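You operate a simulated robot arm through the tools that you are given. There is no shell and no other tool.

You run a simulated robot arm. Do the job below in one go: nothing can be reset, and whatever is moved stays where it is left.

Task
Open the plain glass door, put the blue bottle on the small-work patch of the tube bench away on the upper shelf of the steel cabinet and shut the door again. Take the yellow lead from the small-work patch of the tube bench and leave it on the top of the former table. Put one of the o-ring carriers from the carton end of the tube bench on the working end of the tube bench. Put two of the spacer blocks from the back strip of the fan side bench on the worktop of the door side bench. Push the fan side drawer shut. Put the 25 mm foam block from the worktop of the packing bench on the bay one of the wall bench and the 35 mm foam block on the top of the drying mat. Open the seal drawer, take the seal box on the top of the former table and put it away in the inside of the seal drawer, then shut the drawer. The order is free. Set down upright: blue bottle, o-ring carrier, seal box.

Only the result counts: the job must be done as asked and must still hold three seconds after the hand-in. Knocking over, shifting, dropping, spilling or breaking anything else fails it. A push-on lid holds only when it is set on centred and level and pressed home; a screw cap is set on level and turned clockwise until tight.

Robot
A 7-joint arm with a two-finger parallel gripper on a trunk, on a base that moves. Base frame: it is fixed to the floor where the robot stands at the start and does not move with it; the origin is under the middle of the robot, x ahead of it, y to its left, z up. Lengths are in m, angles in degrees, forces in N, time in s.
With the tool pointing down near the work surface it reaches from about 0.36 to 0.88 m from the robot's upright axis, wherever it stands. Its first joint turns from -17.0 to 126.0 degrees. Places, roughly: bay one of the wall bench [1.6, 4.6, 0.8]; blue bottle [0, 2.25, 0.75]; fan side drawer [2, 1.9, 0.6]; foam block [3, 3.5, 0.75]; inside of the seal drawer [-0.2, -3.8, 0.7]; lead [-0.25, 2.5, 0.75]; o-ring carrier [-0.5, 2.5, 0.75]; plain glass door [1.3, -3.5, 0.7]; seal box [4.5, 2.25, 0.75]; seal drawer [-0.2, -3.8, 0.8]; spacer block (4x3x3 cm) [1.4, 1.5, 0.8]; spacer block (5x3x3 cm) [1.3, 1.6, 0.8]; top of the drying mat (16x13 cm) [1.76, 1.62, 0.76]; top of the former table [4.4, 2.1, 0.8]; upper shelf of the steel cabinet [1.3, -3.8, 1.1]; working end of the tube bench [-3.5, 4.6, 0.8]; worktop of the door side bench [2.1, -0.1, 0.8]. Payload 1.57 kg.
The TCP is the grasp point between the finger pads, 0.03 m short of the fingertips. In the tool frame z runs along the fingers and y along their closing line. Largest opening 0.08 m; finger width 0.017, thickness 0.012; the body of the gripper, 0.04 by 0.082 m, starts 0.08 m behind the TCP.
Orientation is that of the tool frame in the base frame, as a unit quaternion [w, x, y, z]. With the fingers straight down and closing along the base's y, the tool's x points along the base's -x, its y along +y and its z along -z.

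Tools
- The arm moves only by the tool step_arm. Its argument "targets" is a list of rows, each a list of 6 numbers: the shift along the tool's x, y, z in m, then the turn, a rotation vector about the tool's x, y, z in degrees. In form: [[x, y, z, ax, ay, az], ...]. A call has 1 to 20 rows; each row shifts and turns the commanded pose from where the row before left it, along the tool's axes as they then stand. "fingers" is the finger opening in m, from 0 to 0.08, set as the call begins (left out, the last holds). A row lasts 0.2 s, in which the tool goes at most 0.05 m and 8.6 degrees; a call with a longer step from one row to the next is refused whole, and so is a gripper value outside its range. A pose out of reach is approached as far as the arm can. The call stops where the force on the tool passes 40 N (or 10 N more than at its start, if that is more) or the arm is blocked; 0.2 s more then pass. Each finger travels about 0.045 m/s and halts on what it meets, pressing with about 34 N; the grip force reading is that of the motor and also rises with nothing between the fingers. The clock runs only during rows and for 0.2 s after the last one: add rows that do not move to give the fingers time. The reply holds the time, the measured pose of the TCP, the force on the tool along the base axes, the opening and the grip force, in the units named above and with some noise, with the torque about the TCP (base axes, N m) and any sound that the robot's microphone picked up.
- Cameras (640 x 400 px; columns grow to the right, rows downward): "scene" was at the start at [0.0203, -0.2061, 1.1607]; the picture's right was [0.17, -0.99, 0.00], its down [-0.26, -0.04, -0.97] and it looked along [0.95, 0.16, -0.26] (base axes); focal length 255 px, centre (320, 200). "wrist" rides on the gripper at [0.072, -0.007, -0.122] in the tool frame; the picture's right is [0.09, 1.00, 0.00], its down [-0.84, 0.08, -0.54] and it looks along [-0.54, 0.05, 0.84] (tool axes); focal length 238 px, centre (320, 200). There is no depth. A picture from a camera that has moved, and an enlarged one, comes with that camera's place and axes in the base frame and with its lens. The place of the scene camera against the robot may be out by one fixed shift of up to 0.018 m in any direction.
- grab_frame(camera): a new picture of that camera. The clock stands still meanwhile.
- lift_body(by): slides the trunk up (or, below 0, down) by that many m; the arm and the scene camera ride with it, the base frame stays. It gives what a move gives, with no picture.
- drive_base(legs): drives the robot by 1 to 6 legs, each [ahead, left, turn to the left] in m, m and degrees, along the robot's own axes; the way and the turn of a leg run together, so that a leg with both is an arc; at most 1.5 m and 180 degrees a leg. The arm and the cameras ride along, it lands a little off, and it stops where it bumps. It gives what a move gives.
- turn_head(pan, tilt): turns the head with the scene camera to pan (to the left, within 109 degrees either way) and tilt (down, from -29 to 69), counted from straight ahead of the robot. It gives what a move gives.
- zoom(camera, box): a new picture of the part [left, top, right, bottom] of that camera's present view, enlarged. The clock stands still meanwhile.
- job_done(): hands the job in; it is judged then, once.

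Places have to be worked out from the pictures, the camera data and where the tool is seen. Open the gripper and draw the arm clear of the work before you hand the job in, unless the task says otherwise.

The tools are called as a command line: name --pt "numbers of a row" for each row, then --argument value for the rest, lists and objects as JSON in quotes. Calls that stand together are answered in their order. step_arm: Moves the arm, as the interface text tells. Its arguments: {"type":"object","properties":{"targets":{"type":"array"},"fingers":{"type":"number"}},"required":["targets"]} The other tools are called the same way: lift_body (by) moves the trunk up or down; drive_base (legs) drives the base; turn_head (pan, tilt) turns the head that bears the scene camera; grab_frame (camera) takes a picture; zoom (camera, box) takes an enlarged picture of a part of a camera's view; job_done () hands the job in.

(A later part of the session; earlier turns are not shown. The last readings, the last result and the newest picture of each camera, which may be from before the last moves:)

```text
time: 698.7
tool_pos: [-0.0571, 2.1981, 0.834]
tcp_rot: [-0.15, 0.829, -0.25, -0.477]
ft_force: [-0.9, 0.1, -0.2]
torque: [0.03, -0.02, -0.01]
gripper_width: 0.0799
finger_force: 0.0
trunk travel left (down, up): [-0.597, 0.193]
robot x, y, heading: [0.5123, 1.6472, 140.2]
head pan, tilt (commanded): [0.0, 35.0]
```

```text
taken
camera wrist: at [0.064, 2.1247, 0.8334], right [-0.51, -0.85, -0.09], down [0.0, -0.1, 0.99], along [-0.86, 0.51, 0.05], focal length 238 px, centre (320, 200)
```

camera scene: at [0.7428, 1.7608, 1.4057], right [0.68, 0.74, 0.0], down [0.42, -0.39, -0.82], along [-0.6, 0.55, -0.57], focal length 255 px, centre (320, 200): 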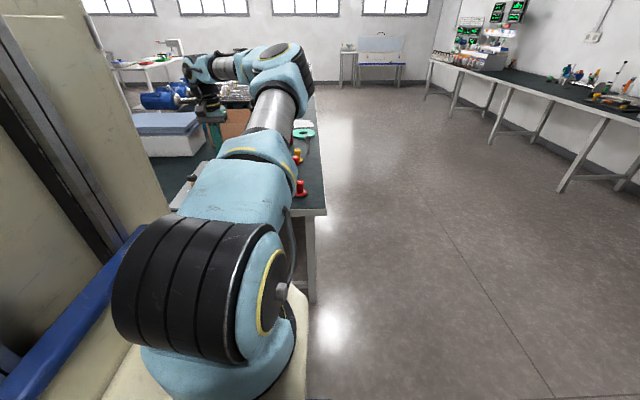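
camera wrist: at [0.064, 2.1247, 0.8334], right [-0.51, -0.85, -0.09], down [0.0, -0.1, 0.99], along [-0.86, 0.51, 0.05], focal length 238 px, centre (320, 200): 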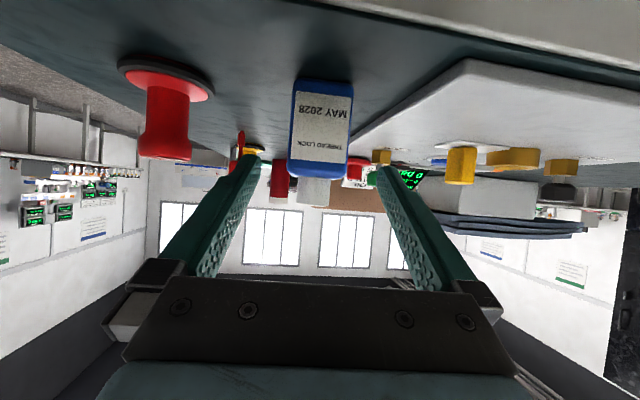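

The bottle is centred between the fingers. I advance the last 6.4 cm and close.

step_arm --pt "0 0 0.022 0 0 0" --pt "0 0 0.022 0 0 0" --pt "0 0 0.02 0 0 0" --pt "0 0 0 0 0 0"

step_arm --pt "0 0 0 0 0 0" --pt "0 0 0 0 0 0" --pt "0 0 0 0 0 0" --pt "0 0 0 0 0 0" --fingers 0

grab_frame --camera "wrist"

```text
time: 699.7
tool_pos: [-0.1031, 2.2303, 0.8028]
tcp_rot: [-0.15, 0.829, -0.25, -0.478]
ft_force: [-0.3, -0.1, -1.4]
torque: [0.0, -0.01, -0.02]
gripper_width: 0.0801
finger_force: 0.0
trunk travel left (down, up): [-0.597, 0.193]
robot x, y, heading: [0.5091, 1.6408, 140.1]
head pan, tilt (commanded): [0.0, 35.0]
```

```text
time: 700.7
tool_pos: [-0.1029, 2.2301, 0.8047]
tcp_rot: [-0.148, 0.829, -0.249, -0.478]
ft_force: [0.1, 0.8, 0.5]
torque: [-0.01, 0.02, -0.01]
gripper_width: 0.0476
finger_force: 32.5
trunk travel left (down, up): [-0.597, 0.193]
robot x, y, heading: [0.5084, 1.6415, 139.8]
head pan, tilt (commanded): [0.0, 35.0]
```

```text
taken
camera wrist: at [0.0174, 2.1563, 0.802], right [-0.52, -0.85, -0.09], down [0.0, -0.1, 0.99], along [-0.86, 0.51, 0.05], focal length 238 px, centre (320, 200)
```

wrist: 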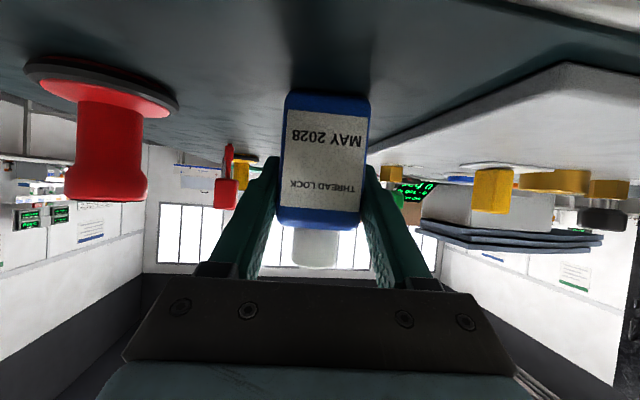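

Bottle gripped (47.6 mm). I lift it by the trunk, clear of everything on the bench, and sidestep out of the gap.

lift_body --by 0.19

grab_frame --camera "wrist"

drive_base --legs '[[0, 1.45, 0], [-0.85, 0, 0]]'

step_arm --pt "0.02 0 -0.04 0 0 0" --pt "0.02 0 -0.04 0 0 0" --pt "0 0 0 0 0 0"

drive_base --legs '[[0, 0, 90], [0, 0, 90]]'

turn_head --pan -30 --tilt 25

grab_frame --camera "scene"

```text
time: 702.8
tool_pos: [-0.1027, 2.231, 0.9932]
tcp_rot: [-0.148, 0.829, -0.248, -0.478]
ft_force: [-0.4, 0.6, -1.1]
torque: [0.03, 0.03, 0.02]
gripper_width: 0.0473
finger_force: 33.8
trunk travel left (down, up): [-0.787, 0.003]
robot x, y, heading: [0.5136, 1.6414, 140.3]
head pan, tilt (commanded): [0.0, 35.0]
```

```text
taken
camera wrist: at [0.0174, 2.1563, 0.9919], right [-0.52, -0.85, -0.09], down [0.0, -0.1, 0.99], along [-0.86, 0.51, 0.05], focal length 238 px, centre (320, 200)
```

wrist: 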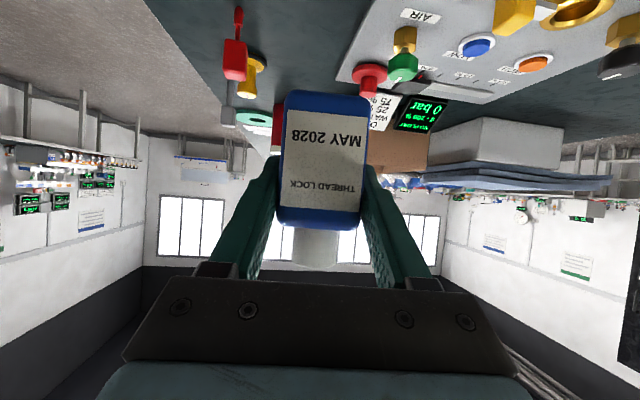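

```text
time: 714.1
tool_pos: [-0.3761, 0.5778, 0.9942]
tcp_rot: [-0.149, 0.829, -0.251, -0.478]
ft_force: [-1.3, 0.9, -0.7]
torque: [0.02, 0.0, 0.01]
gripper_width: 0.0474
finger_force: 34.3
trunk travel left (down, up): [-0.787, 0.003]
robot x, y, heading: [0.2338, -0.0068, 139.9]
head pan, tilt (commanded): [0.0, 35.0]
```

```text
time: 714.9
tool_pos: [-0.3027, 0.5282, 1.0]
tcp_rot: [-0.15, 0.828, -0.252, -0.477]
ft_force: [-0.5, 0.7, -1.3]
torque: [0.05, 0.02, 0.02]
gripper_width: 0.0477
finger_force: 33.9
trunk travel left (down, up): [-0.787, 0.003]
robot x, y, heading: [0.236, -0.01, 139.8]
head pan, tilt (commanded): [0.0, 35.0]
```

```text
time: 722.9
tool_pos: [0.7765, -0.5452, 0.9986]
tcp_rot: [0.478, 0.248, 0.829, -0.148]
ft_force: [1.2, -1.1, -0.5]
torque: [0.0, 0.01, -0.03]
gripper_width: 0.0474
finger_force: 33.3
trunk travel left (down, up): [-0.787, 0.003]
robot x, y, heading: [0.2336, -0.0106, -40.0]
head pan, tilt (commanded): [0.0, 35.0]
```

```text
time: 723.9
tool_pos: [0.7758, -0.5461, 0.9987]
tcp_rot: [0.478, 0.248, 0.829, -0.148]
ft_force: [0.8, -0.2, -0.1]
torque: [-0.01, -0.02, -0.02]
gripper_width: 0.0474
finger_force: 33.8
trunk travel left (down, up): [-0.787, 0.003]
robot x, y, heading: [0.2346, -0.0125, -40.0]
head pan, tilt (commanded): [-30.0, 25.0]
```

```text
taken
camera scene: at [0.0659, -0.2155, 1.4314], right [-0.94, -0.35, 0.0], down [-0.15, 0.4, -0.91], along [0.31, -0.85, -0.42], focal length 255 px, centre (320, 200)
```

scene: 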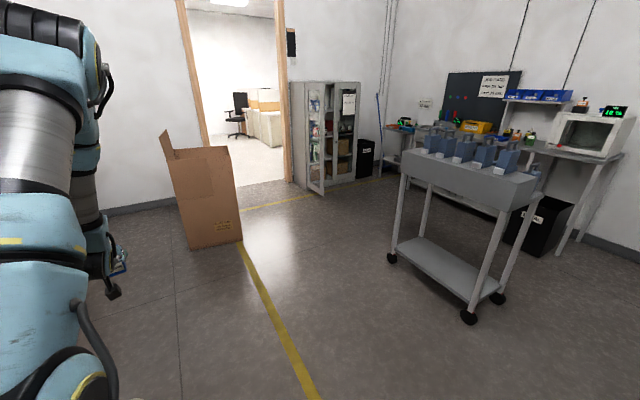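

I'm back on the door side facing the cabinet with the bottle. I drive ahead, right past the carton, ahead, and right to stand before the cabinet, keeping the arm short of the open door.

drive_base --legs '[[1.2, 0, 0.3], [0, -1.2, 0], [0.55, 0, 0], [0, -1.05, 0]]'

turn_head --pan 0 --tilt 20

grab_frame --camera "scene"

grab_frame --camera "wrist"

```text
time: 743.4
tool_pos: [0.7125, -3.3966, 0.9992]
tcp_rot: [0.479, 0.246, 0.83, -0.147]
ft_force: [-0.6, -0.9, -0.2]
torque: [0.0, 0.0, -0.07]
gripper_width: 0.0473
finger_force: 34.2
trunk travel left (down, up): [-0.787, 0.003]
robot x, y, heading: [0.1688, -2.8653, -39.3]
head pan, tilt (commanded): [-30.0, 25.0]
```

```text
time: 744.4
tool_pos: [0.7116, -3.3963, 0.9998]
tcp_rot: [0.479, 0.245, 0.83, -0.147]
ft_force: [-0.3, -0.4, -0.1]
torque: [0.03, 0.0, -0.01]
gripper_width: 0.0474
finger_force: 33.5
trunk travel left (down, up): [-0.787, 0.003]
robot x, y, heading: [0.1693, -2.8632, -39.4]
head pan, tilt (commanded): [0.0, 20.0]
```

```text
taken
camera scene: at [0.0407, -3.0425, 1.4395], right [-0.64, -0.77, 0.0], down [-0.26, 0.22, -0.94], along [0.73, -0.6, -0.34], focal length 255 px, centre (320, 200)
```

scene: 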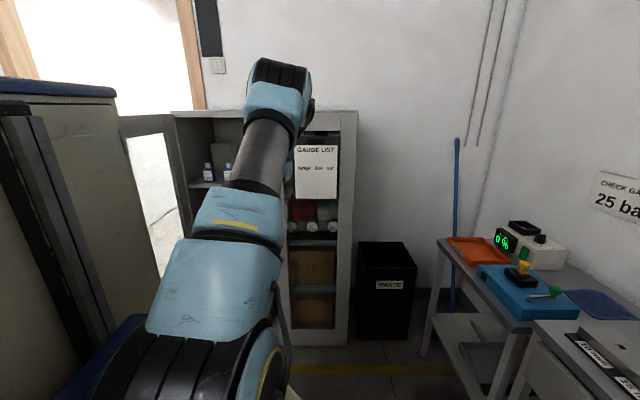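

```text
taken
camera wrist: at [0.5896, -3.325, 0.9977], right [0.51, 0.86, -0.09], down [0.0, 0.1, 0.99], along [0.86, -0.51, 0.05], focal length 238 px, centre (320, 200)
```

wrist: 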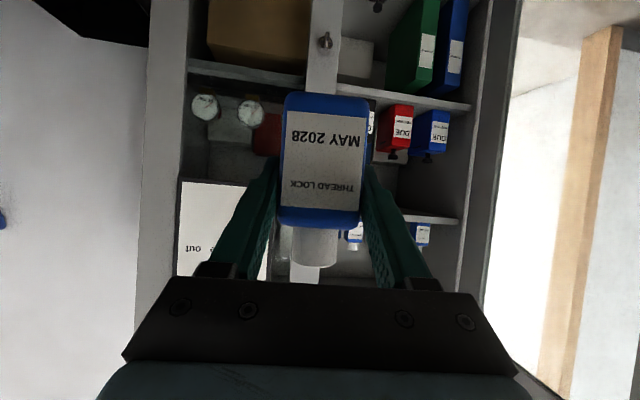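

At the cabinet now (u≈1.95, v≈-2.10). I raise the bottle to shelf height and take a closer look at the upper shelf to choose the spot accurately.

step_arm --pt "-0.0434 0 -0.0249 0 0 0" --pt "-0.0434 0 -0.0249 0 0 0" --pt "-0.0434 0 -0.0249 0 0 0" --pt "-0.0434 0 -0.0249 0 0 0" --pt "0 0 0 0 0 0"

grab_frame --camera "wrist"

drive_base --legs '[[0.15, 0, 0]]'

turn_head --pan 25 --tilt 15

grab_frame --camera "scene"

grab_frame --camera "wrist"

```text
time: 745.6
tool_pos: [0.7111, -3.3957, 1.2005]
tcp_rot: [0.48, 0.245, 0.83, -0.147]
ft_force: [0.5, -0.5, -0.2]
torque: [0.02, 0.02, 0.02]
gripper_width: 0.0474
finger_force: 33.9
trunk travel left (down, up): [-0.787, 0.003]
robot x, y, heading: [0.1701, -2.8623, -39.2]
head pan, tilt (commanded): [0.0, 20.0]
```

```text
taken
camera wrist: at [0.5897, -3.3241, 1.1991], right [0.51, 0.86, -0.09], down [0.0, 0.1, 0.99], along [0.86, -0.51, 0.05], focal length 238 px, centre (320, 200)
```

wrist: 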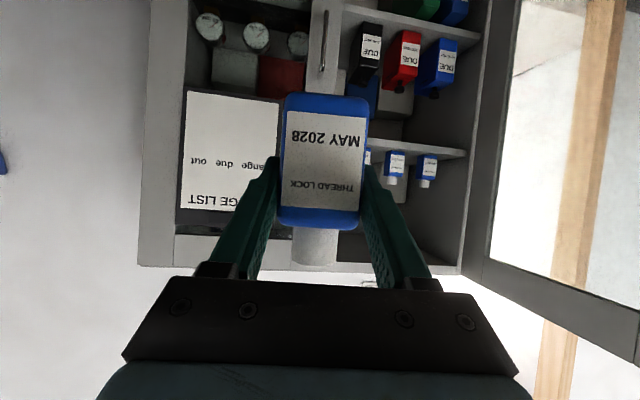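

```text
time: 747.0
tool_pos: [0.8273, -3.4903, 1.2001]
tcp_rot: [0.479, 0.245, 0.83, -0.146]
ft_force: [-0.3, 0.2, -0.9]
torque: [0.0, 0.01, 0.0]
gripper_width: 0.0473
finger_force: 34.2
trunk travel left (down, up): [-0.787, 0.003]
robot x, y, heading: [0.2819, -2.9542, -39.3]
head pan, tilt (commanded): [0.0, 20.0]
```

```text
time: 747.9
tool_pos: [0.8273, -3.4915, 1.1994]
tcp_rot: [0.479, 0.246, 0.83, -0.147]
ft_force: [0.0, -0.2, -1.4]
torque: [0.01, 0.03, 0.0]
gripper_width: 0.0472
finger_force: 34.1
trunk travel left (down, up): [-0.787, 0.003]
robot x, y, heading: [0.2845, -2.9582, -39.5]
head pan, tilt (commanded): [25.0, 15.0]
```

```text
taken
camera scene: at [0.1746, -3.1015, 1.4477], right [-0.25, -0.97, 0.0], down [-0.25, 0.06, -0.97], along [0.94, -0.24, -0.26], focal length 255 px, centre (320, 200)
```

scene: 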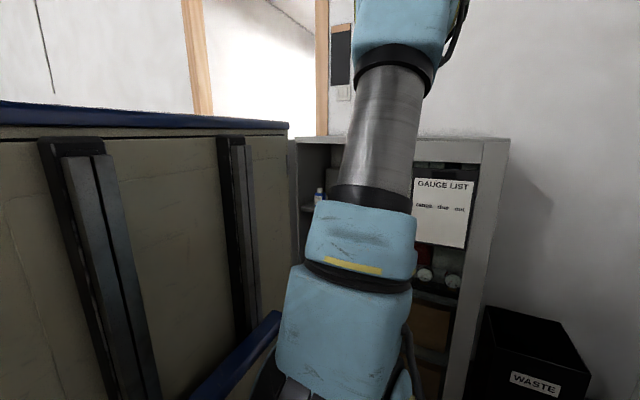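

```text
taken
camera wrist: at [0.7049, -3.4193, 1.1987], right [0.51, 0.86, -0.09], down [0.0, 0.1, 0.99], along [0.86, -0.51, 0.05], focal length 238 px, centre (320, 200)
```

wrist: 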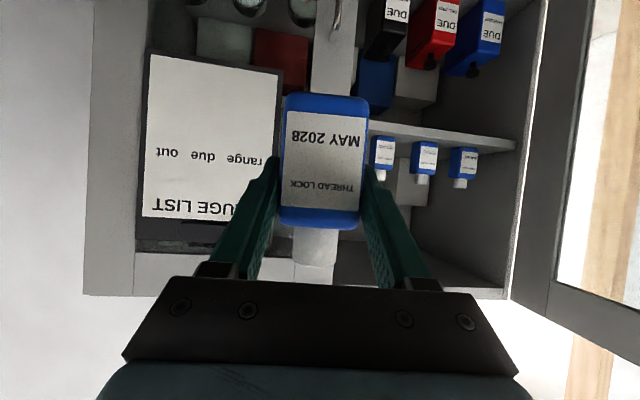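

The wrist camera puts the third bottle's right edge at v≈-2.003 and the closed door's edge at v≈-2.079 — too narrow for the hand at this flat tilt. I'll set the bottle down briefly on the free part of the seal bench and re-grip it higher and steeper; I turn right to face that bench.

drive_base --legs '[[0, 0, -90.2], [0, -0.2, 0]]'

grab_frame --camera "wrist"

turn_head --pan 0 --tilt 25

grab_frame --camera "scene"

```text
time: 753.3
tool_pos: [-0.4069, -3.3693, 1.201]
tcp_rot: [0.232, 0.763, 0.409, -0.444]
ft_force: [0.6, 0.0, -1.2]
torque: [-0.01, 0.01, 0.03]
gripper_width: 0.0474
finger_force: 34.3
trunk travel left (down, up): [-0.787, 0.003]
robot x, y, heading: [0.13, -2.8318, -130.2]
head pan, tilt (commanded): [25.0, 15.0]
```

```text
taken
camera wrist: at [-0.3336, -3.2486, 1.1987], right [0.85, -0.52, -0.09], down [0.1, 0.0, 0.99], along [-0.51, -0.86, 0.05], focal length 238 px, centre (320, 200)
```

wrist: 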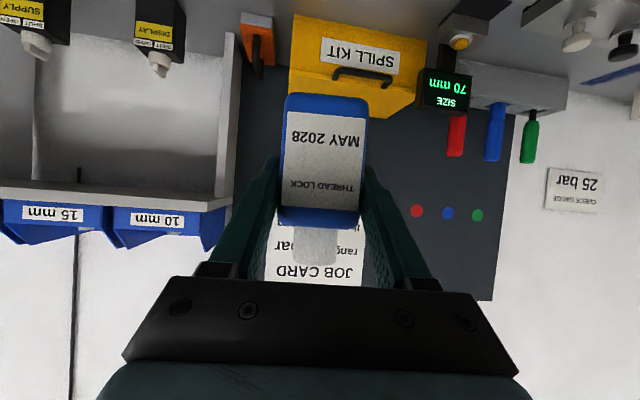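

```text
time: 754.2
tool_pos: [-0.4061, -3.3701, 1.1998]
tcp_rot: [0.232, 0.763, 0.41, -0.443]
ft_force: [-0.1, 0.6, 0.6]
torque: [-0.04, 0.0, 0.01]
gripper_width: 0.0472
finger_force: 34.1
trunk travel left (down, up): [-0.787, 0.003]
robot x, y, heading: [0.1328, -2.8305, -129.9]
head pan, tilt (commanded): [0.0, 25.0]
```

```text
taken
camera scene: at [-0.046, -2.6841, 1.4315], right [-0.77, 0.64, 0.0], down [0.27, 0.32, -0.91], along [-0.58, -0.7, -0.42], focal length 255 px, centre (320, 200)
```

scene: 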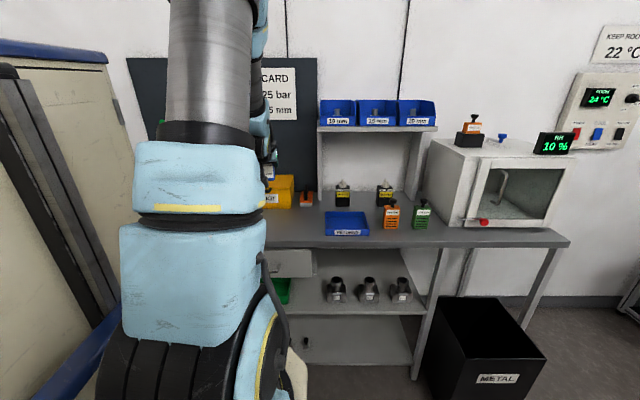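

The bench in front of the spill kit (u≈1.83, v≈-3.0) is free. I move over it and lower the bottle to just above the expected surface.

step_arm --pt "-0.0232 -0.0046 0.0402 0 0 0" --pt "-0.0232 -0.0046 0.0402 0 0 0" --pt "-0.0232 -0.0046 0.0402 0 0 0" --pt "0.0381 0.0004 0.022 0 0 0" --pt "0.0381 0.0004 0.022 0 0 0" --pt "0.0381 0.0004 0.022 0 0 0" --pt "0.0381 0.0004 0.022 0 0 0" --pt "0.0381 0.0004 0.022 0 0 0" --pt "0 0 0 0 0 0"

grab_frame --camera "wrist"

grab_frame --camera "scene"

```text
time: 756.2
tool_pos: [-0.4958, -3.4781, 0.9793]
tcp_rot: [0.232, 0.763, 0.41, -0.443]
ft_force: [-0.9, -0.3, -1.2]
torque: [0.0, -0.02, -0.03]
gripper_width: 0.0475
finger_force: 34.6
trunk travel left (down, up): [-0.787, 0.003]
robot x, y, heading: [0.1314, -2.8306, -129.9]
head pan, tilt (commanded): [0.0, 25.0]
```

```text
taken
camera wrist: at [-0.4237, -3.3573, 0.9785], right [0.85, -0.52, -0.09], down [0.1, 0.0, 0.99], along [-0.51, -0.86, 0.05], focal length 238 px, centre (320, 200)
```

wrist: 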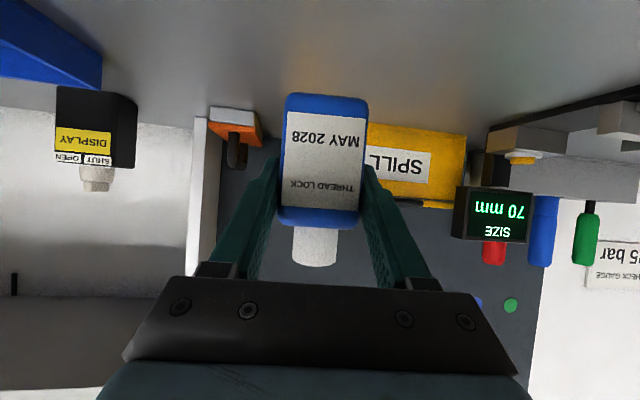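

```text
taken
camera scene: at [-0.046, -2.6841, 1.4314], right [-0.77, 0.64, 0.0], down [0.27, 0.32, -0.91], along [-0.58, -0.69, -0.42], focal length 255 px, centre (320, 200)
```

scene: 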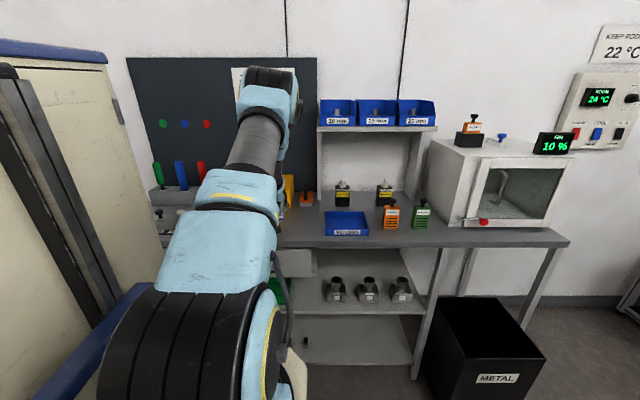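

step_arm --pt "0.013 0 0.0075 0 0 0" --pt "0.013 0 0.0075 0 0 0" --pt "0 0 0 0 0 0"

step_arm --pt "0.0035 0 0.002 0 0 0" --pt "0.0035 0 0.002 0 0 0" --pt "0 0 0 0 0 0"

step_arm --pt "0.0035 0 0.002 0 0 0" --pt "0 0 0 0 0 0"

```text
time: 757.0
tool_pos: [-0.4967, -3.4779, 0.9495]
tcp_rot: [0.233, 0.763, 0.41, -0.443]
ft_force: [-0.8, 0.2, -1.1]
torque: [0.0, -0.01, 0.01]
gripper_width: 0.0472
finger_force: 34.2
trunk travel left (down, up): [-0.787, 0.003]
robot x, y, heading: [0.132, -2.8267, -129.8]
head pan, tilt (commanded): [0.0, 25.0]
```

```text
time: 757.8
tool_pos: [-0.496, -3.478, 0.9428]
tcp_rot: [0.232, 0.762, 0.41, -0.444]
ft_force: [-0.1, -0.3, -1.5]
torque: [-0.02, 0.02, 0.01]
gripper_width: 0.0474
finger_force: 33.8
trunk travel left (down, up): [-0.787, 0.003]
robot x, y, heading: [0.1307, -2.8286, -129.9]
head pan, tilt (commanded): [0.0, 25.0]
```

```text
time: 758.4
tool_pos: [-0.4953, -3.4785, 0.9385]
tcp_rot: [0.233, 0.763, 0.41, -0.442]
ft_force: [0.8, -0.4, -0.6]
torque: [0.01, -0.02, -0.02]
gripper_width: 0.0472
finger_force: 33.9
trunk travel left (down, up): [-0.787, 0.003]
robot x, y, heading: [0.1256, -2.8306, -129.9]
head pan, tilt (commanded): [0.0, 25.0]
```

Still no contact at 0.9385; I continue in 4 mm steps.

step_arm --pt "0.0035 0 0.002 0 0 0" --pt "0 0 0 0 0 0"

step_arm --pt "0.0035 0 0.002 0 0 0" --pt "0 0 0 0 0 0"

step_arm --pt "0.0035 0 0.002 0 0 0" --pt "0 0 0 0 0 0"

step_arm --pt "0.0035 0 0.002 0 0 0" --pt "0 0 0 0 0 0"

```text
time: 759.0
tool_pos: [-0.4963, -3.4781, 0.935]
tcp_rot: [0.232, 0.763, 0.41, -0.444]
ft_force: [0.4, 1.0, -0.9]
torque: [-0.01, -0.02, -0.02]
gripper_width: 0.0475
finger_force: 33.6
trunk travel left (down, up): [-0.787, 0.003]
robot x, y, heading: [0.1335, -2.8297, -129.9]
head pan, tilt (commanded): [0.0, 25.0]
```

```text
time: 759.6
tool_pos: [-0.4968, -3.4781, 0.9337]
tcp_rot: [0.233, 0.762, 0.409, -0.445]
ft_force: [0.9, 1.7, 18.6]
torque: [-0.04, -0.47, 0.11]
gripper_width: 0.0471
finger_force: 34.0
trunk travel left (down, up): [-0.787, 0.003]
robot x, y, heading: [0.1254, -2.8334, -130.4]
head pan, tilt (commanded): [0.0, 25.0]
```

```text
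time: 760.2
tool_pos: [-0.4974, -3.4782, 0.9317]
tcp_rot: [0.234, 0.761, 0.408, -0.447]
ft_force: [-2.9, -0.4, 33.0]
torque: [-0.42, -0.04, -0.01]
gripper_width: 0.0478
finger_force: 34.2
trunk travel left (down, up): [-0.787, 0.003]
robot x, y, heading: [0.1323, -2.8294, -129.9]
head pan, tilt (commanded): [0.0, 25.0]
```

```text
time: 760.8
tool_pos: [-0.4956, -3.4783, 0.9266]
tcp_rot: [0.233, 0.761, 0.409, -0.447]
ft_force: [-3.0, -1.2, 33.6]
torque: [-0.19, -0.07, -0.02]
gripper_width: 0.0474
finger_force: 33.8
trunk travel left (down, up): [-0.787, 0.003]
robot x, y, heading: [0.1307, -2.8302, -130.1]
head pan, tilt (commanded): [0.0, 25.0]
```

Contact was at z≈0.934 (bench ≈0.887). I ease up, open, and draw straight back along the tool axis.

step_arm --pt "-0.002 0 -0.0012 0 0 0" --pt "0 0 0 0 0 0"

step_arm --pt "0 0 0 0 0 0" --pt "0 0 0 0 0 0" --pt "0 0 0 0 0 0" --fingers 0.08

step_arm --pt "0 0 -0.03 0 0 0" --pt "0 0 -0.04 0 0 0" --pt "0 0 -0.04 0 0 0" --pt "0 0 0 0 0 0"

grab_frame --camera "wrist"

```text
time: 761.4
tool_pos: [-0.4943, -3.4776, 0.9267]
tcp_rot: [0.233, 0.762, 0.409, -0.445]
ft_force: [-4.6, -6.4, 23.0]
torque: [-0.61, 0.2, -0.09]
gripper_width: 0.0473
finger_force: 33.9
trunk travel left (down, up): [-0.787, 0.003]
robot x, y, heading: [0.1294, -2.829, -130.2]
head pan, tilt (commanded): [0.0, 25.0]
```

```text
time: 762.2
tool_pos: [-0.4956, -3.4772, 0.9244]
tcp_rot: [0.233, 0.763, 0.41, -0.443]
ft_force: [-0.3, 0.7, 0.4]
torque: [-0.03, -0.05, -0.01]
gripper_width: 0.0797
finger_force: 0.0
trunk travel left (down, up): [-0.787, 0.003]
robot x, y, heading: [0.1325, -2.8323, -130.0]
head pan, tilt (commanded): [0.0, 25.0]
```

```text
time: 763.2
tool_pos: [-0.4413, -3.3985, 0.9796]
tcp_rot: [0.233, 0.762, 0.409, -0.444]
ft_force: [0.2, 0.5, 0.1]
torque: [-0.02, 0.0, -0.02]
gripper_width: 0.0802
finger_force: 0.1
trunk travel left (down, up): [-0.787, 0.003]
robot x, y, heading: [0.1284, -2.834, -129.9]
head pan, tilt (commanded): [0.0, 25.0]
```

```text
taken
camera wrist: at [-0.3691, -3.2769, 0.9787], right [0.85, -0.52, -0.09], down [0.1, 0.0, 0.99], along [-0.51, -0.86, 0.05], focal length 238 px, centre (320, 200)
```

wrist: 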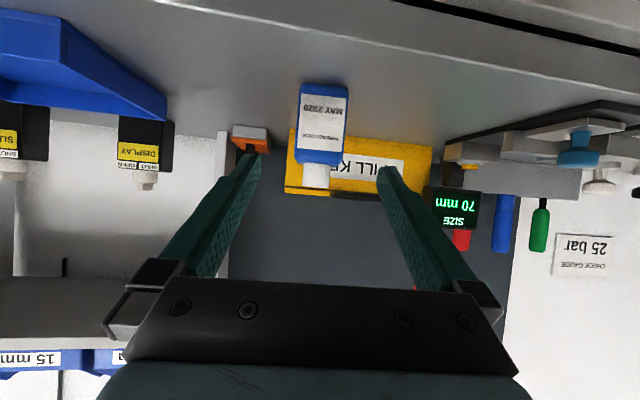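

The bottle stands on the bench at about (-0.496, -3.477). I steepen the tool to 45°, rise to a higher pre-grasp point and re-grip it near the top of its body.

step_arm --pt "-0.01 0 -0.01 0 7.5 0" --pt "-0.01 0 -0.005 0 7.5 0" --pt "-0.0257 -0.0016 0.004 0 0 0" --pt "0 0 0 0 0 0"

grab_frame --camera "wrist"

```text
time: 764.2
tool_pos: [-0.4544, -3.4135, 1.0196]
tcp_rot: [0.177, 0.814, 0.437, -0.34]
ft_force: [-0.5, -0.6, -0.2]
torque: [-0.01, 0.0, 0.01]
gripper_width: 0.0799
finger_force: 0.1
trunk travel left (down, up): [-0.787, 0.003]
robot x, y, heading: [0.1298, -2.8305, -129.9]
head pan, tilt (commanded): [0.0, 25.0]
```

```text
taken
camera wrist: at [-0.3836, -3.2968, 1.0545], right [0.86, -0.5, -0.07], down [-0.04, -0.22, 0.97], along [-0.5, -0.84, -0.21], focal length 238 px, centre (320, 200)
```

wrist: 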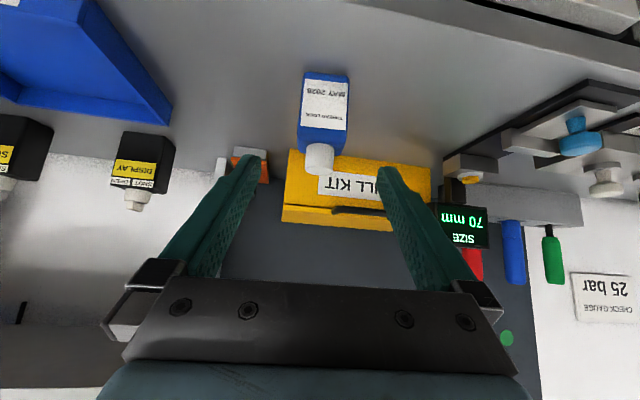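

step_arm --pt "-0.001 0.0005 0.035 0 0 0" --pt "-0.001 0.0005 0.035 0 0 0" --pt "-0.001 0 0.033 0 0 0" --pt "0 0 0 0 0 0"

grab_frame --camera "wrist"

step_arm --pt "0 0 0 0 0 0" --pt "0 0 0 0 0 0" --pt "0 0 0 0 0 0" --pt "0 0 0 0 0 0" --fingers 0

grab_frame --camera "wrist"

```text
time: 765.2
tool_pos: [-0.4965, -3.4763, 0.95]
tcp_rot: [0.176, 0.814, 0.436, -0.341]
ft_force: [0.8, 0.6, -0.3]
torque: [-0.02, -0.01, 0.0]
gripper_width: 0.0801
finger_force: 0.1
trunk travel left (down, up): [-0.787, 0.003]
robot x, y, heading: [0.1315, -2.8275, -129.9]
head pan, tilt (commanded): [0.0, 25.0]
```

```text
taken
camera wrist: at [-0.4252, -3.3595, 0.9838], right [0.86, -0.5, -0.07], down [-0.04, -0.22, 0.97], along [-0.5, -0.84, -0.21], focal length 238 px, centre (320, 200)
```

wrist: 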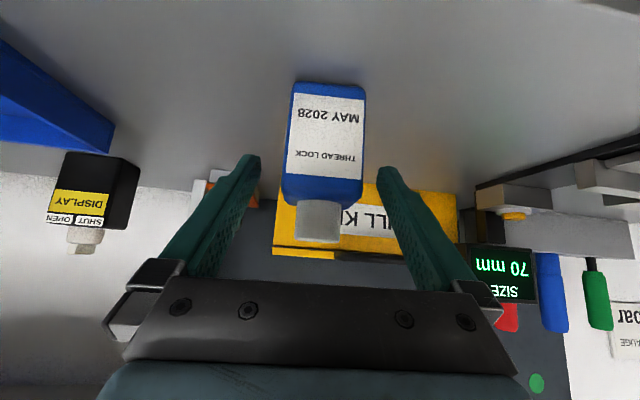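

```text
time: 766.2
tool_pos: [-0.4954, -3.4758, 0.9491]
tcp_rot: [0.177, 0.814, 0.436, -0.34]
ft_force: [-0.5, -0.2, 0.3]
torque: [0.0, 0.0, -0.02]
gripper_width: 0.0478
finger_force: 32.6
trunk travel left (down, up): [-0.787, 0.003]
robot x, y, heading: [0.1301, -2.83, -130.0]
head pan, tilt (commanded): [0.0, 25.0]
```

```text
taken
camera wrist: at [-0.425, -3.3594, 0.9839], right [0.86, -0.5, -0.07], down [-0.04, -0.22, 0.97], along [-0.5, -0.84, -0.21], focal length 238 px, centre (320, 200)
```

wrist: 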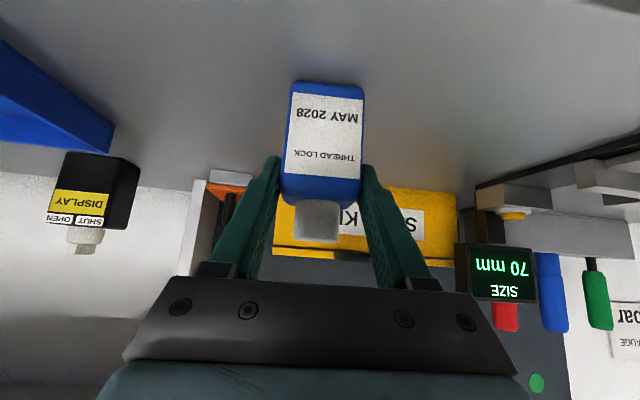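

Re-gripped with the base 6.2 cm below the TCP. I raise and draw back over the bench edge, sidestep left, and turn back to face the cabinet.

step_arm --pt "-0.0354 0 -0.0353 0 0 0" --pt "-0.0354 0 -0.0353 0 0 0" --pt "0.0014 0 -0.048 0 0 0" --pt "0.0014 0 -0.048 0 0 0" --pt "0.0014 0 -0.048 0 0 0" --pt "0.0014 0 -0.048 0 0 0" --pt "0 0 0 0 0 0"

drive_base --legs '[[0, 0.2, 0], [0, 0, 90.3]]'

grab_frame --camera "wrist"

```text
time: 767.8
tool_pos: [-0.4154, -3.3609, 1.1794]
tcp_rot: [0.177, 0.814, 0.437, -0.34]
ft_force: [-0.3, 0.2, -0.7]
torque: [0.03, -0.02, 0.01]
gripper_width: 0.0474
finger_force: 33.3
trunk travel left (down, up): [-0.787, 0.003]
robot x, y, heading: [0.1265, -2.8288, -130.1]
head pan, tilt (commanded): [0.0, 25.0]
```

```text
time: 773.2
tool_pos: [0.8183, -3.4955, 1.1786]
tcp_rot: [0.366, 0.262, 0.886, -0.113]
ft_force: [-0.7, 0.4, -1.5]
torque: [0.01, 0.04, -0.03]
gripper_width: 0.0474
finger_force: 34.0
trunk travel left (down, up): [-0.787, 0.003]
robot x, y, heading: [0.2804, -2.9563, -39.5]
head pan, tilt (commanded): [0.0, 25.0]
```

```text
taken
camera wrist: at [0.6996, -3.4259, 1.2148], right [0.49, 0.87, -0.07], down [0.22, -0.04, 0.97], along [0.84, -0.49, -0.21], focal length 238 px, centre (320, 200)
```

wrist: 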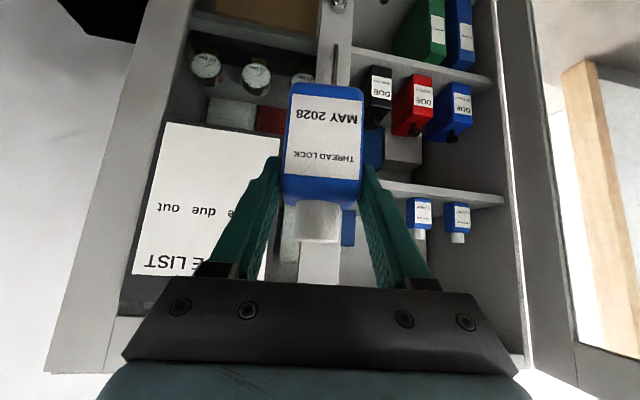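

I turn the bottle's heading 36° to the right (to enter diagonally) and shift the arm left, still well outside the cabinet.

step_arm --pt "0 0 0 5.1 0.06 5.1" --pt "0 0 0 5.1 0.06 5.1" --pt "0 0 0 5.1 0.06 5.1" --pt "0 0 0 5.1 0.06 5.1" --pt "0 0 0 5.1 0.06 5.1" --pt "0.019 0.0402 -0.0138 0 0 0" --pt "0.019 0.0402 -0.0138 0 0 0" --pt "0.019 0.0402 -0.0138 0 0 0" --pt "0.019 0.0402 -0.0138 0 0 0" --pt "0.019 0.0402 -0.0138 0 0 0" --pt "0 0 0 0 0 0"

grab_frame --camera "wrist"

```text
time: 775.6
tool_pos: [0.9529, -3.3023, 1.1661]
tcp_rot: [0.339, 0.483, 0.781, -0.203]
ft_force: [-0.2, 0.5, -1.3]
torque: [0.01, -0.02, -0.01]
gripper_width: 0.0473
finger_force: 34.0
out of reach, approached as far as the arm can: row 2
trunk travel left (down, up): [-0.787, 0.003]
robot x, y, heading: [0.2816, -2.9559, -39.2]
head pan, tilt (commanded): [0.0, 25.0]
```

```text
taken
camera wrist: at [0.8837, -3.1825, 1.1969], right [0.86, 0.51, -0.06], down [0.14, -0.13, 0.98], along [0.49, -0.85, -0.19], focal length 238 px, centre (320, 200)
```

wrist: 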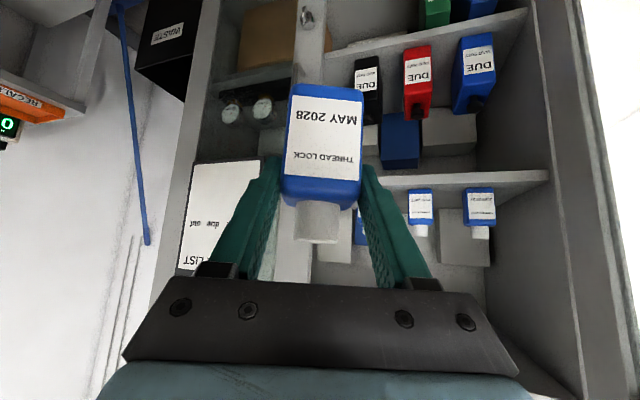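

The tool is at φ≈23°, just short of the wanted yaw. I drive 0.2 m forward and then correct the yaw and tilt by the remaining few degrees.

drive_base --legs '[[0.2, 0, 0]]'

step_arm --pt "0 0 0 5.08 1.6 4.8" --pt "0 0 0 0 0 0"

grab_frame --camera "wrist"

zoom --camera "wrist" --box '[200, 80, 520, 280]'

```text
time: 777.2
tool_pos: [1.109, -3.4293, 1.1653]
tcp_rot: [0.338, 0.483, 0.782, -0.202]
ft_force: [-0.7, -0.8, -0.3]
torque: [0.02, 0.03, 0.01]
gripper_width: 0.0476
finger_force: 34.3
trunk travel left (down, up): [-0.787, 0.003]
robot x, y, heading: [0.4365, -3.0835, -39.0]
head pan, tilt (commanded): [0.0, 25.0]
```

```text
time: 777.8
tool_pos: [1.1067, -3.4288, 1.1634]
tcp_rot: [0.314, 0.534, 0.755, -0.216]
ft_force: [0.2, 0.0, -0.3]
torque: [0.03, 0.01, -0.01]
gripper_width: 0.0472
finger_force: 33.9
trunk travel left (down, up): [-0.787, 0.003]
robot x, y, heading: [0.4351, -3.0841, -39.6]
head pan, tilt (commanded): [0.0, 25.0]
```

```text
taken
camera wrist: at [1.0542, -3.3027, 1.2007], right [0.92, 0.4, -0.06], down [0.14, -0.18, 0.97], along [0.38, -0.9, -0.21], focal length 238 px, centre (320, 200)
```

wrist: 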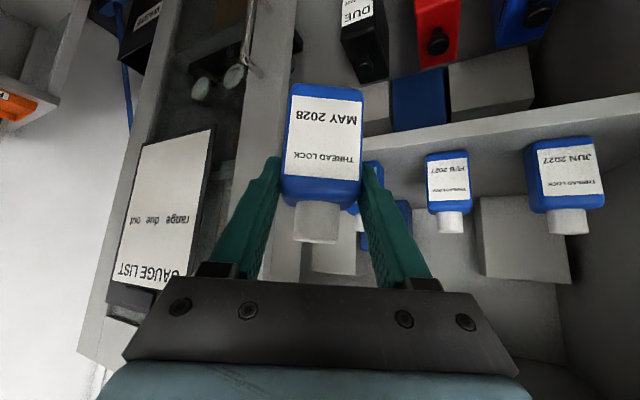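

```text
2.00 times, centred on (360, 180) of wrist
camera zoom: at [1.0542, -3.3027, 1.2007], right [0.92, 0.4, -0.06], down [0.14, -0.18, 0.97], along [0.38, -0.9, -0.21], focal length 477 px, centre (240, 240)
```

zoom: 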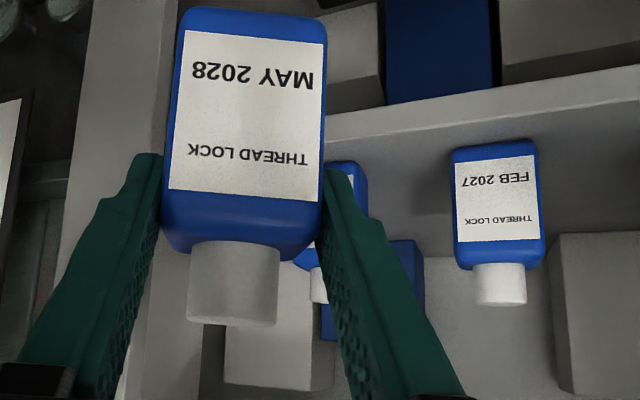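

Re-measured: third bottle's right edge v≈-1.999, door edge v≈-2.077; the target spot is u≈3.27, v≈-2.07 with ~1 cm margins. I bring the base 0.1 m closer, then line up on the entry line.

drive_base --legs '[[0.1, 0, 0]]'

step_arm --pt "0 -0.02 0 0 0 0" --pt "0 -0.02 0 0 0 0" --pt "0 0 0 0 0 0"

grab_frame --camera "wrist"

```text
time: 779.0
tool_pos: [1.1859, -3.4919, 1.1642]
tcp_rot: [0.315, 0.532, 0.756, -0.216]
ft_force: [-0.9, 0.4, -1.0]
torque: [0.01, 0.01, -0.01]
gripper_width: 0.0473
finger_force: 34.4
trunk travel left (down, up): [-0.787, 0.003]
robot x, y, heading: [0.5106, -3.1464, -39.3]
head pan, tilt (commanded): [0.0, 25.0]
```

```text
time: 779.8
tool_pos: [1.1498, -3.5056, 1.1641]
tcp_rot: [0.315, 0.533, 0.756, -0.216]
ft_force: [0.6, -0.5, -0.3]
torque: [0.02, 0.0, 0.0]
gripper_width: 0.0473
finger_force: 33.9
trunk travel left (down, up): [-0.787, 0.003]
robot x, y, heading: [0.514, -3.146, -39.0]
head pan, tilt (commanded): [0.0, 25.0]
```

```text
taken
camera wrist: at [1.0958, -3.3803, 1.2001], right [0.91, 0.4, -0.06], down [0.14, -0.17, 0.98], along [0.38, -0.9, -0.21], focal length 238 px, centre (320, 200)
```

wrist: 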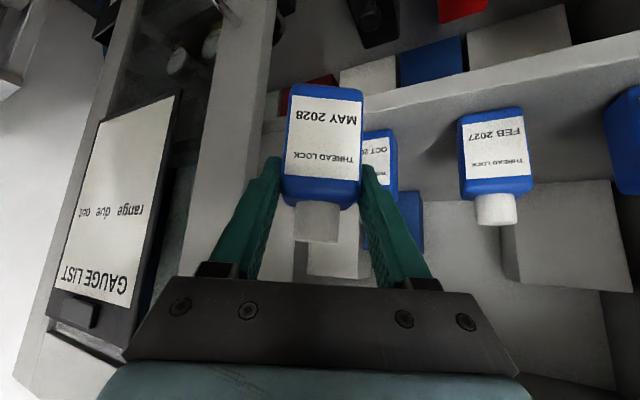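

Now 18 cm from the spot. I rise 8 mm, shift 7 mm right, and advance the first 11 cm slowly, checking forces.

step_arm --pt "-0.0056 -0.0066 -0.0057 0 0 0" --pt "-0.0142 0.0002 0.0141 0 0 0" --pt "-0.0142 0.0002 0.0141 0 0 0" --pt "-0.0142 0.0002 0.0141 0 0 0" --pt "-0.0142 0.0002 0.0141 0 0 0" --pt "-0.0142 0.0002 0.0141 0 0 0" --pt "0 0 0 0 0 0"

grab_frame --camera "wrist"

turn_head --pan 5 --tilt 5

grab_frame --camera "scene"

```text
time: 781.4
tool_pos: [1.1781, -3.6033, 1.1723]
tcp_rot: [0.315, 0.532, 0.756, -0.216]
ft_force: [0.8, 0.2, -1.1]
torque: [-0.01, 0.0, -0.01]
gripper_width: 0.047
finger_force: 34.2
trunk travel left (down, up): [-0.787, 0.003]
robot x, y, heading: [0.5109, -3.1472, -39.1]
head pan, tilt (commanded): [0.0, 25.0]
```

```text
taken
camera wrist: at [1.1239, -3.476, 1.2079], right [0.91, 0.4, -0.06], down [0.14, -0.17, 0.98], along [0.38, -0.9, -0.21], focal length 238 px, centre (320, 200)
```

wrist: 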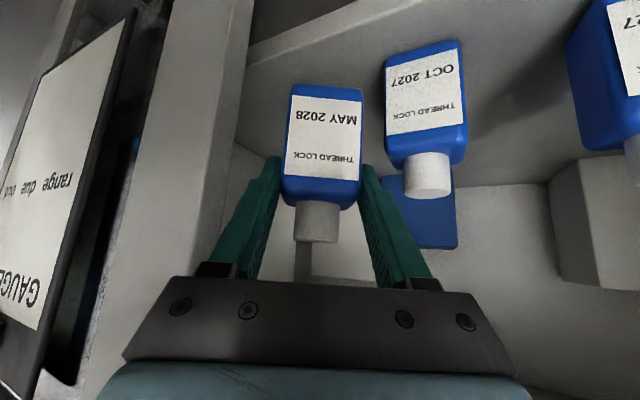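

```text
time: 782.2
tool_pos: [1.1783, -3.6018, 1.1735]
tcp_rot: [0.315, 0.533, 0.755, -0.216]
ft_force: [-0.2, 0.5, -0.7]
torque: [0.01, -0.05, 0.01]
gripper_width: 0.0477
finger_force: 34.1
trunk travel left (down, up): [-0.787, 0.003]
robot x, y, heading: [0.5171, -3.1485, -39.2]
head pan, tilt (commanded): [5.0, 5.0]
```

```text
taken
camera scene: at [0.3912, -3.3184, 1.4638], right [-0.56, -0.83, 0.0], down [-0.07, 0.05, -1.0], along [0.82, -0.56, -0.09], focal length 255 px, centre (320, 200)
```

scene: 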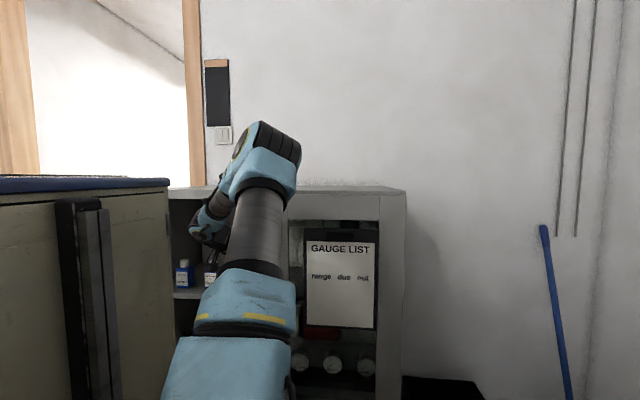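

Clear so far: the neighbour's edge is at v≈-2.00 and the gap on both sides is visible. I advance the remaining 8 cm.

step_arm --pt "-0.0115 0 0.0114 0 0 0" --pt "-0.0115 0 0.0114 0 0 0" --pt "-0.0115 0 0.0114 0 0 0" --pt "0 0 0 0 0 0"

grab_frame --camera "wrist"

step_arm --pt "-0.0115 0 0.0114 0 0 0" --pt "-0.0115 0 0.0114 0 0 0" --pt "0 0 0 0 0 0"

grab_frame --camera "wrist"

```text
time: 783.2
tool_pos: [1.1946, -3.6481, 1.1729]
tcp_rot: [0.315, 0.532, 0.756, -0.216]
ft_force: [0.5, 0.0, -0.4]
torque: [0.0, 0.04, 0.03]
gripper_width: 0.0475
finger_force: 33.6
trunk travel left (down, up): [-0.787, 0.003]
robot x, y, heading: [0.5141, -3.1472, -39.2]
head pan, tilt (commanded): [5.0, 5.0]
```

```text
taken
camera wrist: at [1.1403, -3.522, 1.2085], right [0.91, 0.4, -0.06], down [0.14, -0.17, 0.98], along [0.38, -0.9, -0.21], focal length 238 px, centre (320, 200)
```

wrist: 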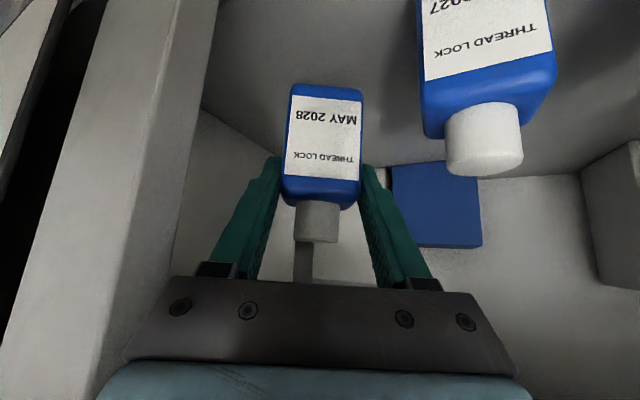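

```text
time: 784.0
tool_pos: [1.205, -3.6777, 1.1732]
tcp_rot: [0.316, 0.532, 0.755, -0.217]
ft_force: [-1.3, 0.5, 0.0]
torque: [0.03, 0.01, 0.02]
gripper_width: 0.0475
finger_force: 33.9
trunk travel left (down, up): [-0.787, 0.003]
robot x, y, heading: [0.5164, -3.1493, -38.9]
head pan, tilt (commanded): [5.0, 5.0]
```

```text
taken
camera wrist: at [1.1514, -3.5516, 1.2084], right [0.91, 0.4, -0.06], down [0.14, -0.17, 0.98], along [0.38, -0.9, -0.21], focal length 238 px, centre (320, 200)
```

wrist: 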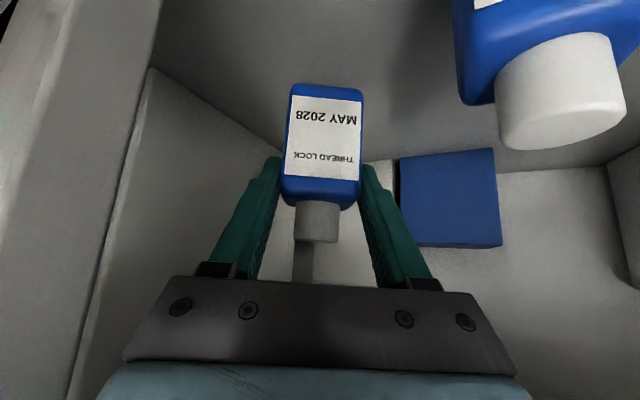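

The bottle hangs over the free place with room on both sides and no contact. I lower it toward the shelf.

step_arm --pt "0.0106 0 0.0106 0 0 0" --pt "0.0106 0 0.0106 0 0 0" --pt "0 0 0 0 0 0"

step_arm --pt "0.0021 0 0.0021 0 0 0" --pt "0 0 0 0 0 0"

step_arm --pt "0.0021 0 0.0021 0 0 0" --pt "0 0 0 0 0 0"

step_arm --pt "0.0021 0 0.0021 0 0 0" --pt "0 0 0 0 0 0"

```text
time: 784.8
tool_pos: [1.2064, -3.6781, 1.1423]
tcp_rot: [0.316, 0.532, 0.756, -0.215]
ft_force: [0.0, 0.5, -2.0]
torque: [0.01, -0.02, 0.0]
gripper_width: 0.0474
finger_force: 33.6
trunk travel left (down, up): [-0.787, 0.003]
robot x, y, heading: [0.512, -3.1463, -39.1]
head pan, tilt (commanded): [5.0, 5.0]
```

```text
time: 785.4
tool_pos: [1.2065, -3.6779, 1.14]
tcp_rot: [0.314, 0.533, 0.756, -0.216]
ft_force: [0.2, -0.4, -0.3]
torque: [0.01, -0.04, -0.01]
gripper_width: 0.0473
finger_force: 34.0
trunk travel left (down, up): [-0.787, 0.003]
robot x, y, heading: [0.5134, -3.1453, -39.2]
head pan, tilt (commanded): [5.0, 5.0]
```

```text
time: 786.0
tool_pos: [1.2057, -3.6779, 1.1395]
tcp_rot: [0.316, 0.531, 0.756, -0.215]
ft_force: [-0.5, 0.9, 8.9]
torque: [-0.19, 0.2, 0.0]
gripper_width: 0.0471
finger_force: 33.6
trunk travel left (down, up): [-0.787, 0.003]
robot x, y, heading: [0.5175, -3.1437, -39.3]
head pan, tilt (commanded): [5.0, 5.0]
```

```text
time: 786.6
tool_pos: [1.206, -3.678, 1.139]
tcp_rot: [0.318, 0.532, 0.754, -0.216]
ft_force: [3.7, 0.2, 30.2]
torque: [-0.29, 0.3, 0.02]
gripper_width: 0.0473
finger_force: 33.7
trunk travel left (down, up): [-0.787, 0.003]
robot x, y, heading: [0.512, -3.1498, -39.2]
head pan, tilt (commanded): [5.0, 5.0]
```

Contact with the shelf at z≈1.139. I ease off 2 mm and open the fingers just enough.

step_arm --pt "-0.0014 0 -0.0014 0 0 0" --pt "0 0 0 0 0 0"

step_arm --pt "0 0 0 0 0 0" --pt "0 0 0 0 0 0" --pt "0 0 0 0 0 0" --fingers 0.062

grab_frame --camera "wrist"

```text
time: 787.2
tool_pos: [1.2057, -3.6776, 1.1372]
tcp_rot: [0.316, 0.532, 0.756, -0.215]
ft_force: [8.4, -2.5, 29.6]
torque: [-0.4, -0.06, 0.12]
gripper_width: 0.0475
finger_force: 34.1
trunk travel left (down, up): [-0.787, 0.003]
robot x, y, heading: [0.5156, -3.1492, -39.2]
head pan, tilt (commanded): [5.0, 5.0]
```

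```text
time: 788.0
tool_pos: [1.2055, -3.6763, 1.135]
tcp_rot: [0.314, 0.533, 0.756, -0.216]
ft_force: [-0.5, 0.2, 0.2]
torque: [-0.04, 0.03, 0.01]
gripper_width: 0.0619
finger_force: 0.0
trunk travel left (down, up): [-0.787, 0.003]
robot x, y, heading: [0.5156, -3.1492, -39.2]
head pan, tilt (commanded): [5.0, 5.0]
```

```text
taken
camera wrist: at [1.1516, -3.5516, 1.171], right [0.91, 0.4, -0.06], down [0.14, -0.18, 0.97], along [0.38, -0.9, -0.22], focal length 238 px, centre (320, 200)
```

wrist: 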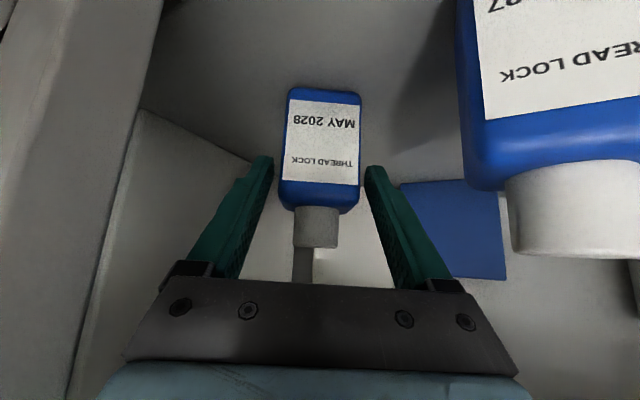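

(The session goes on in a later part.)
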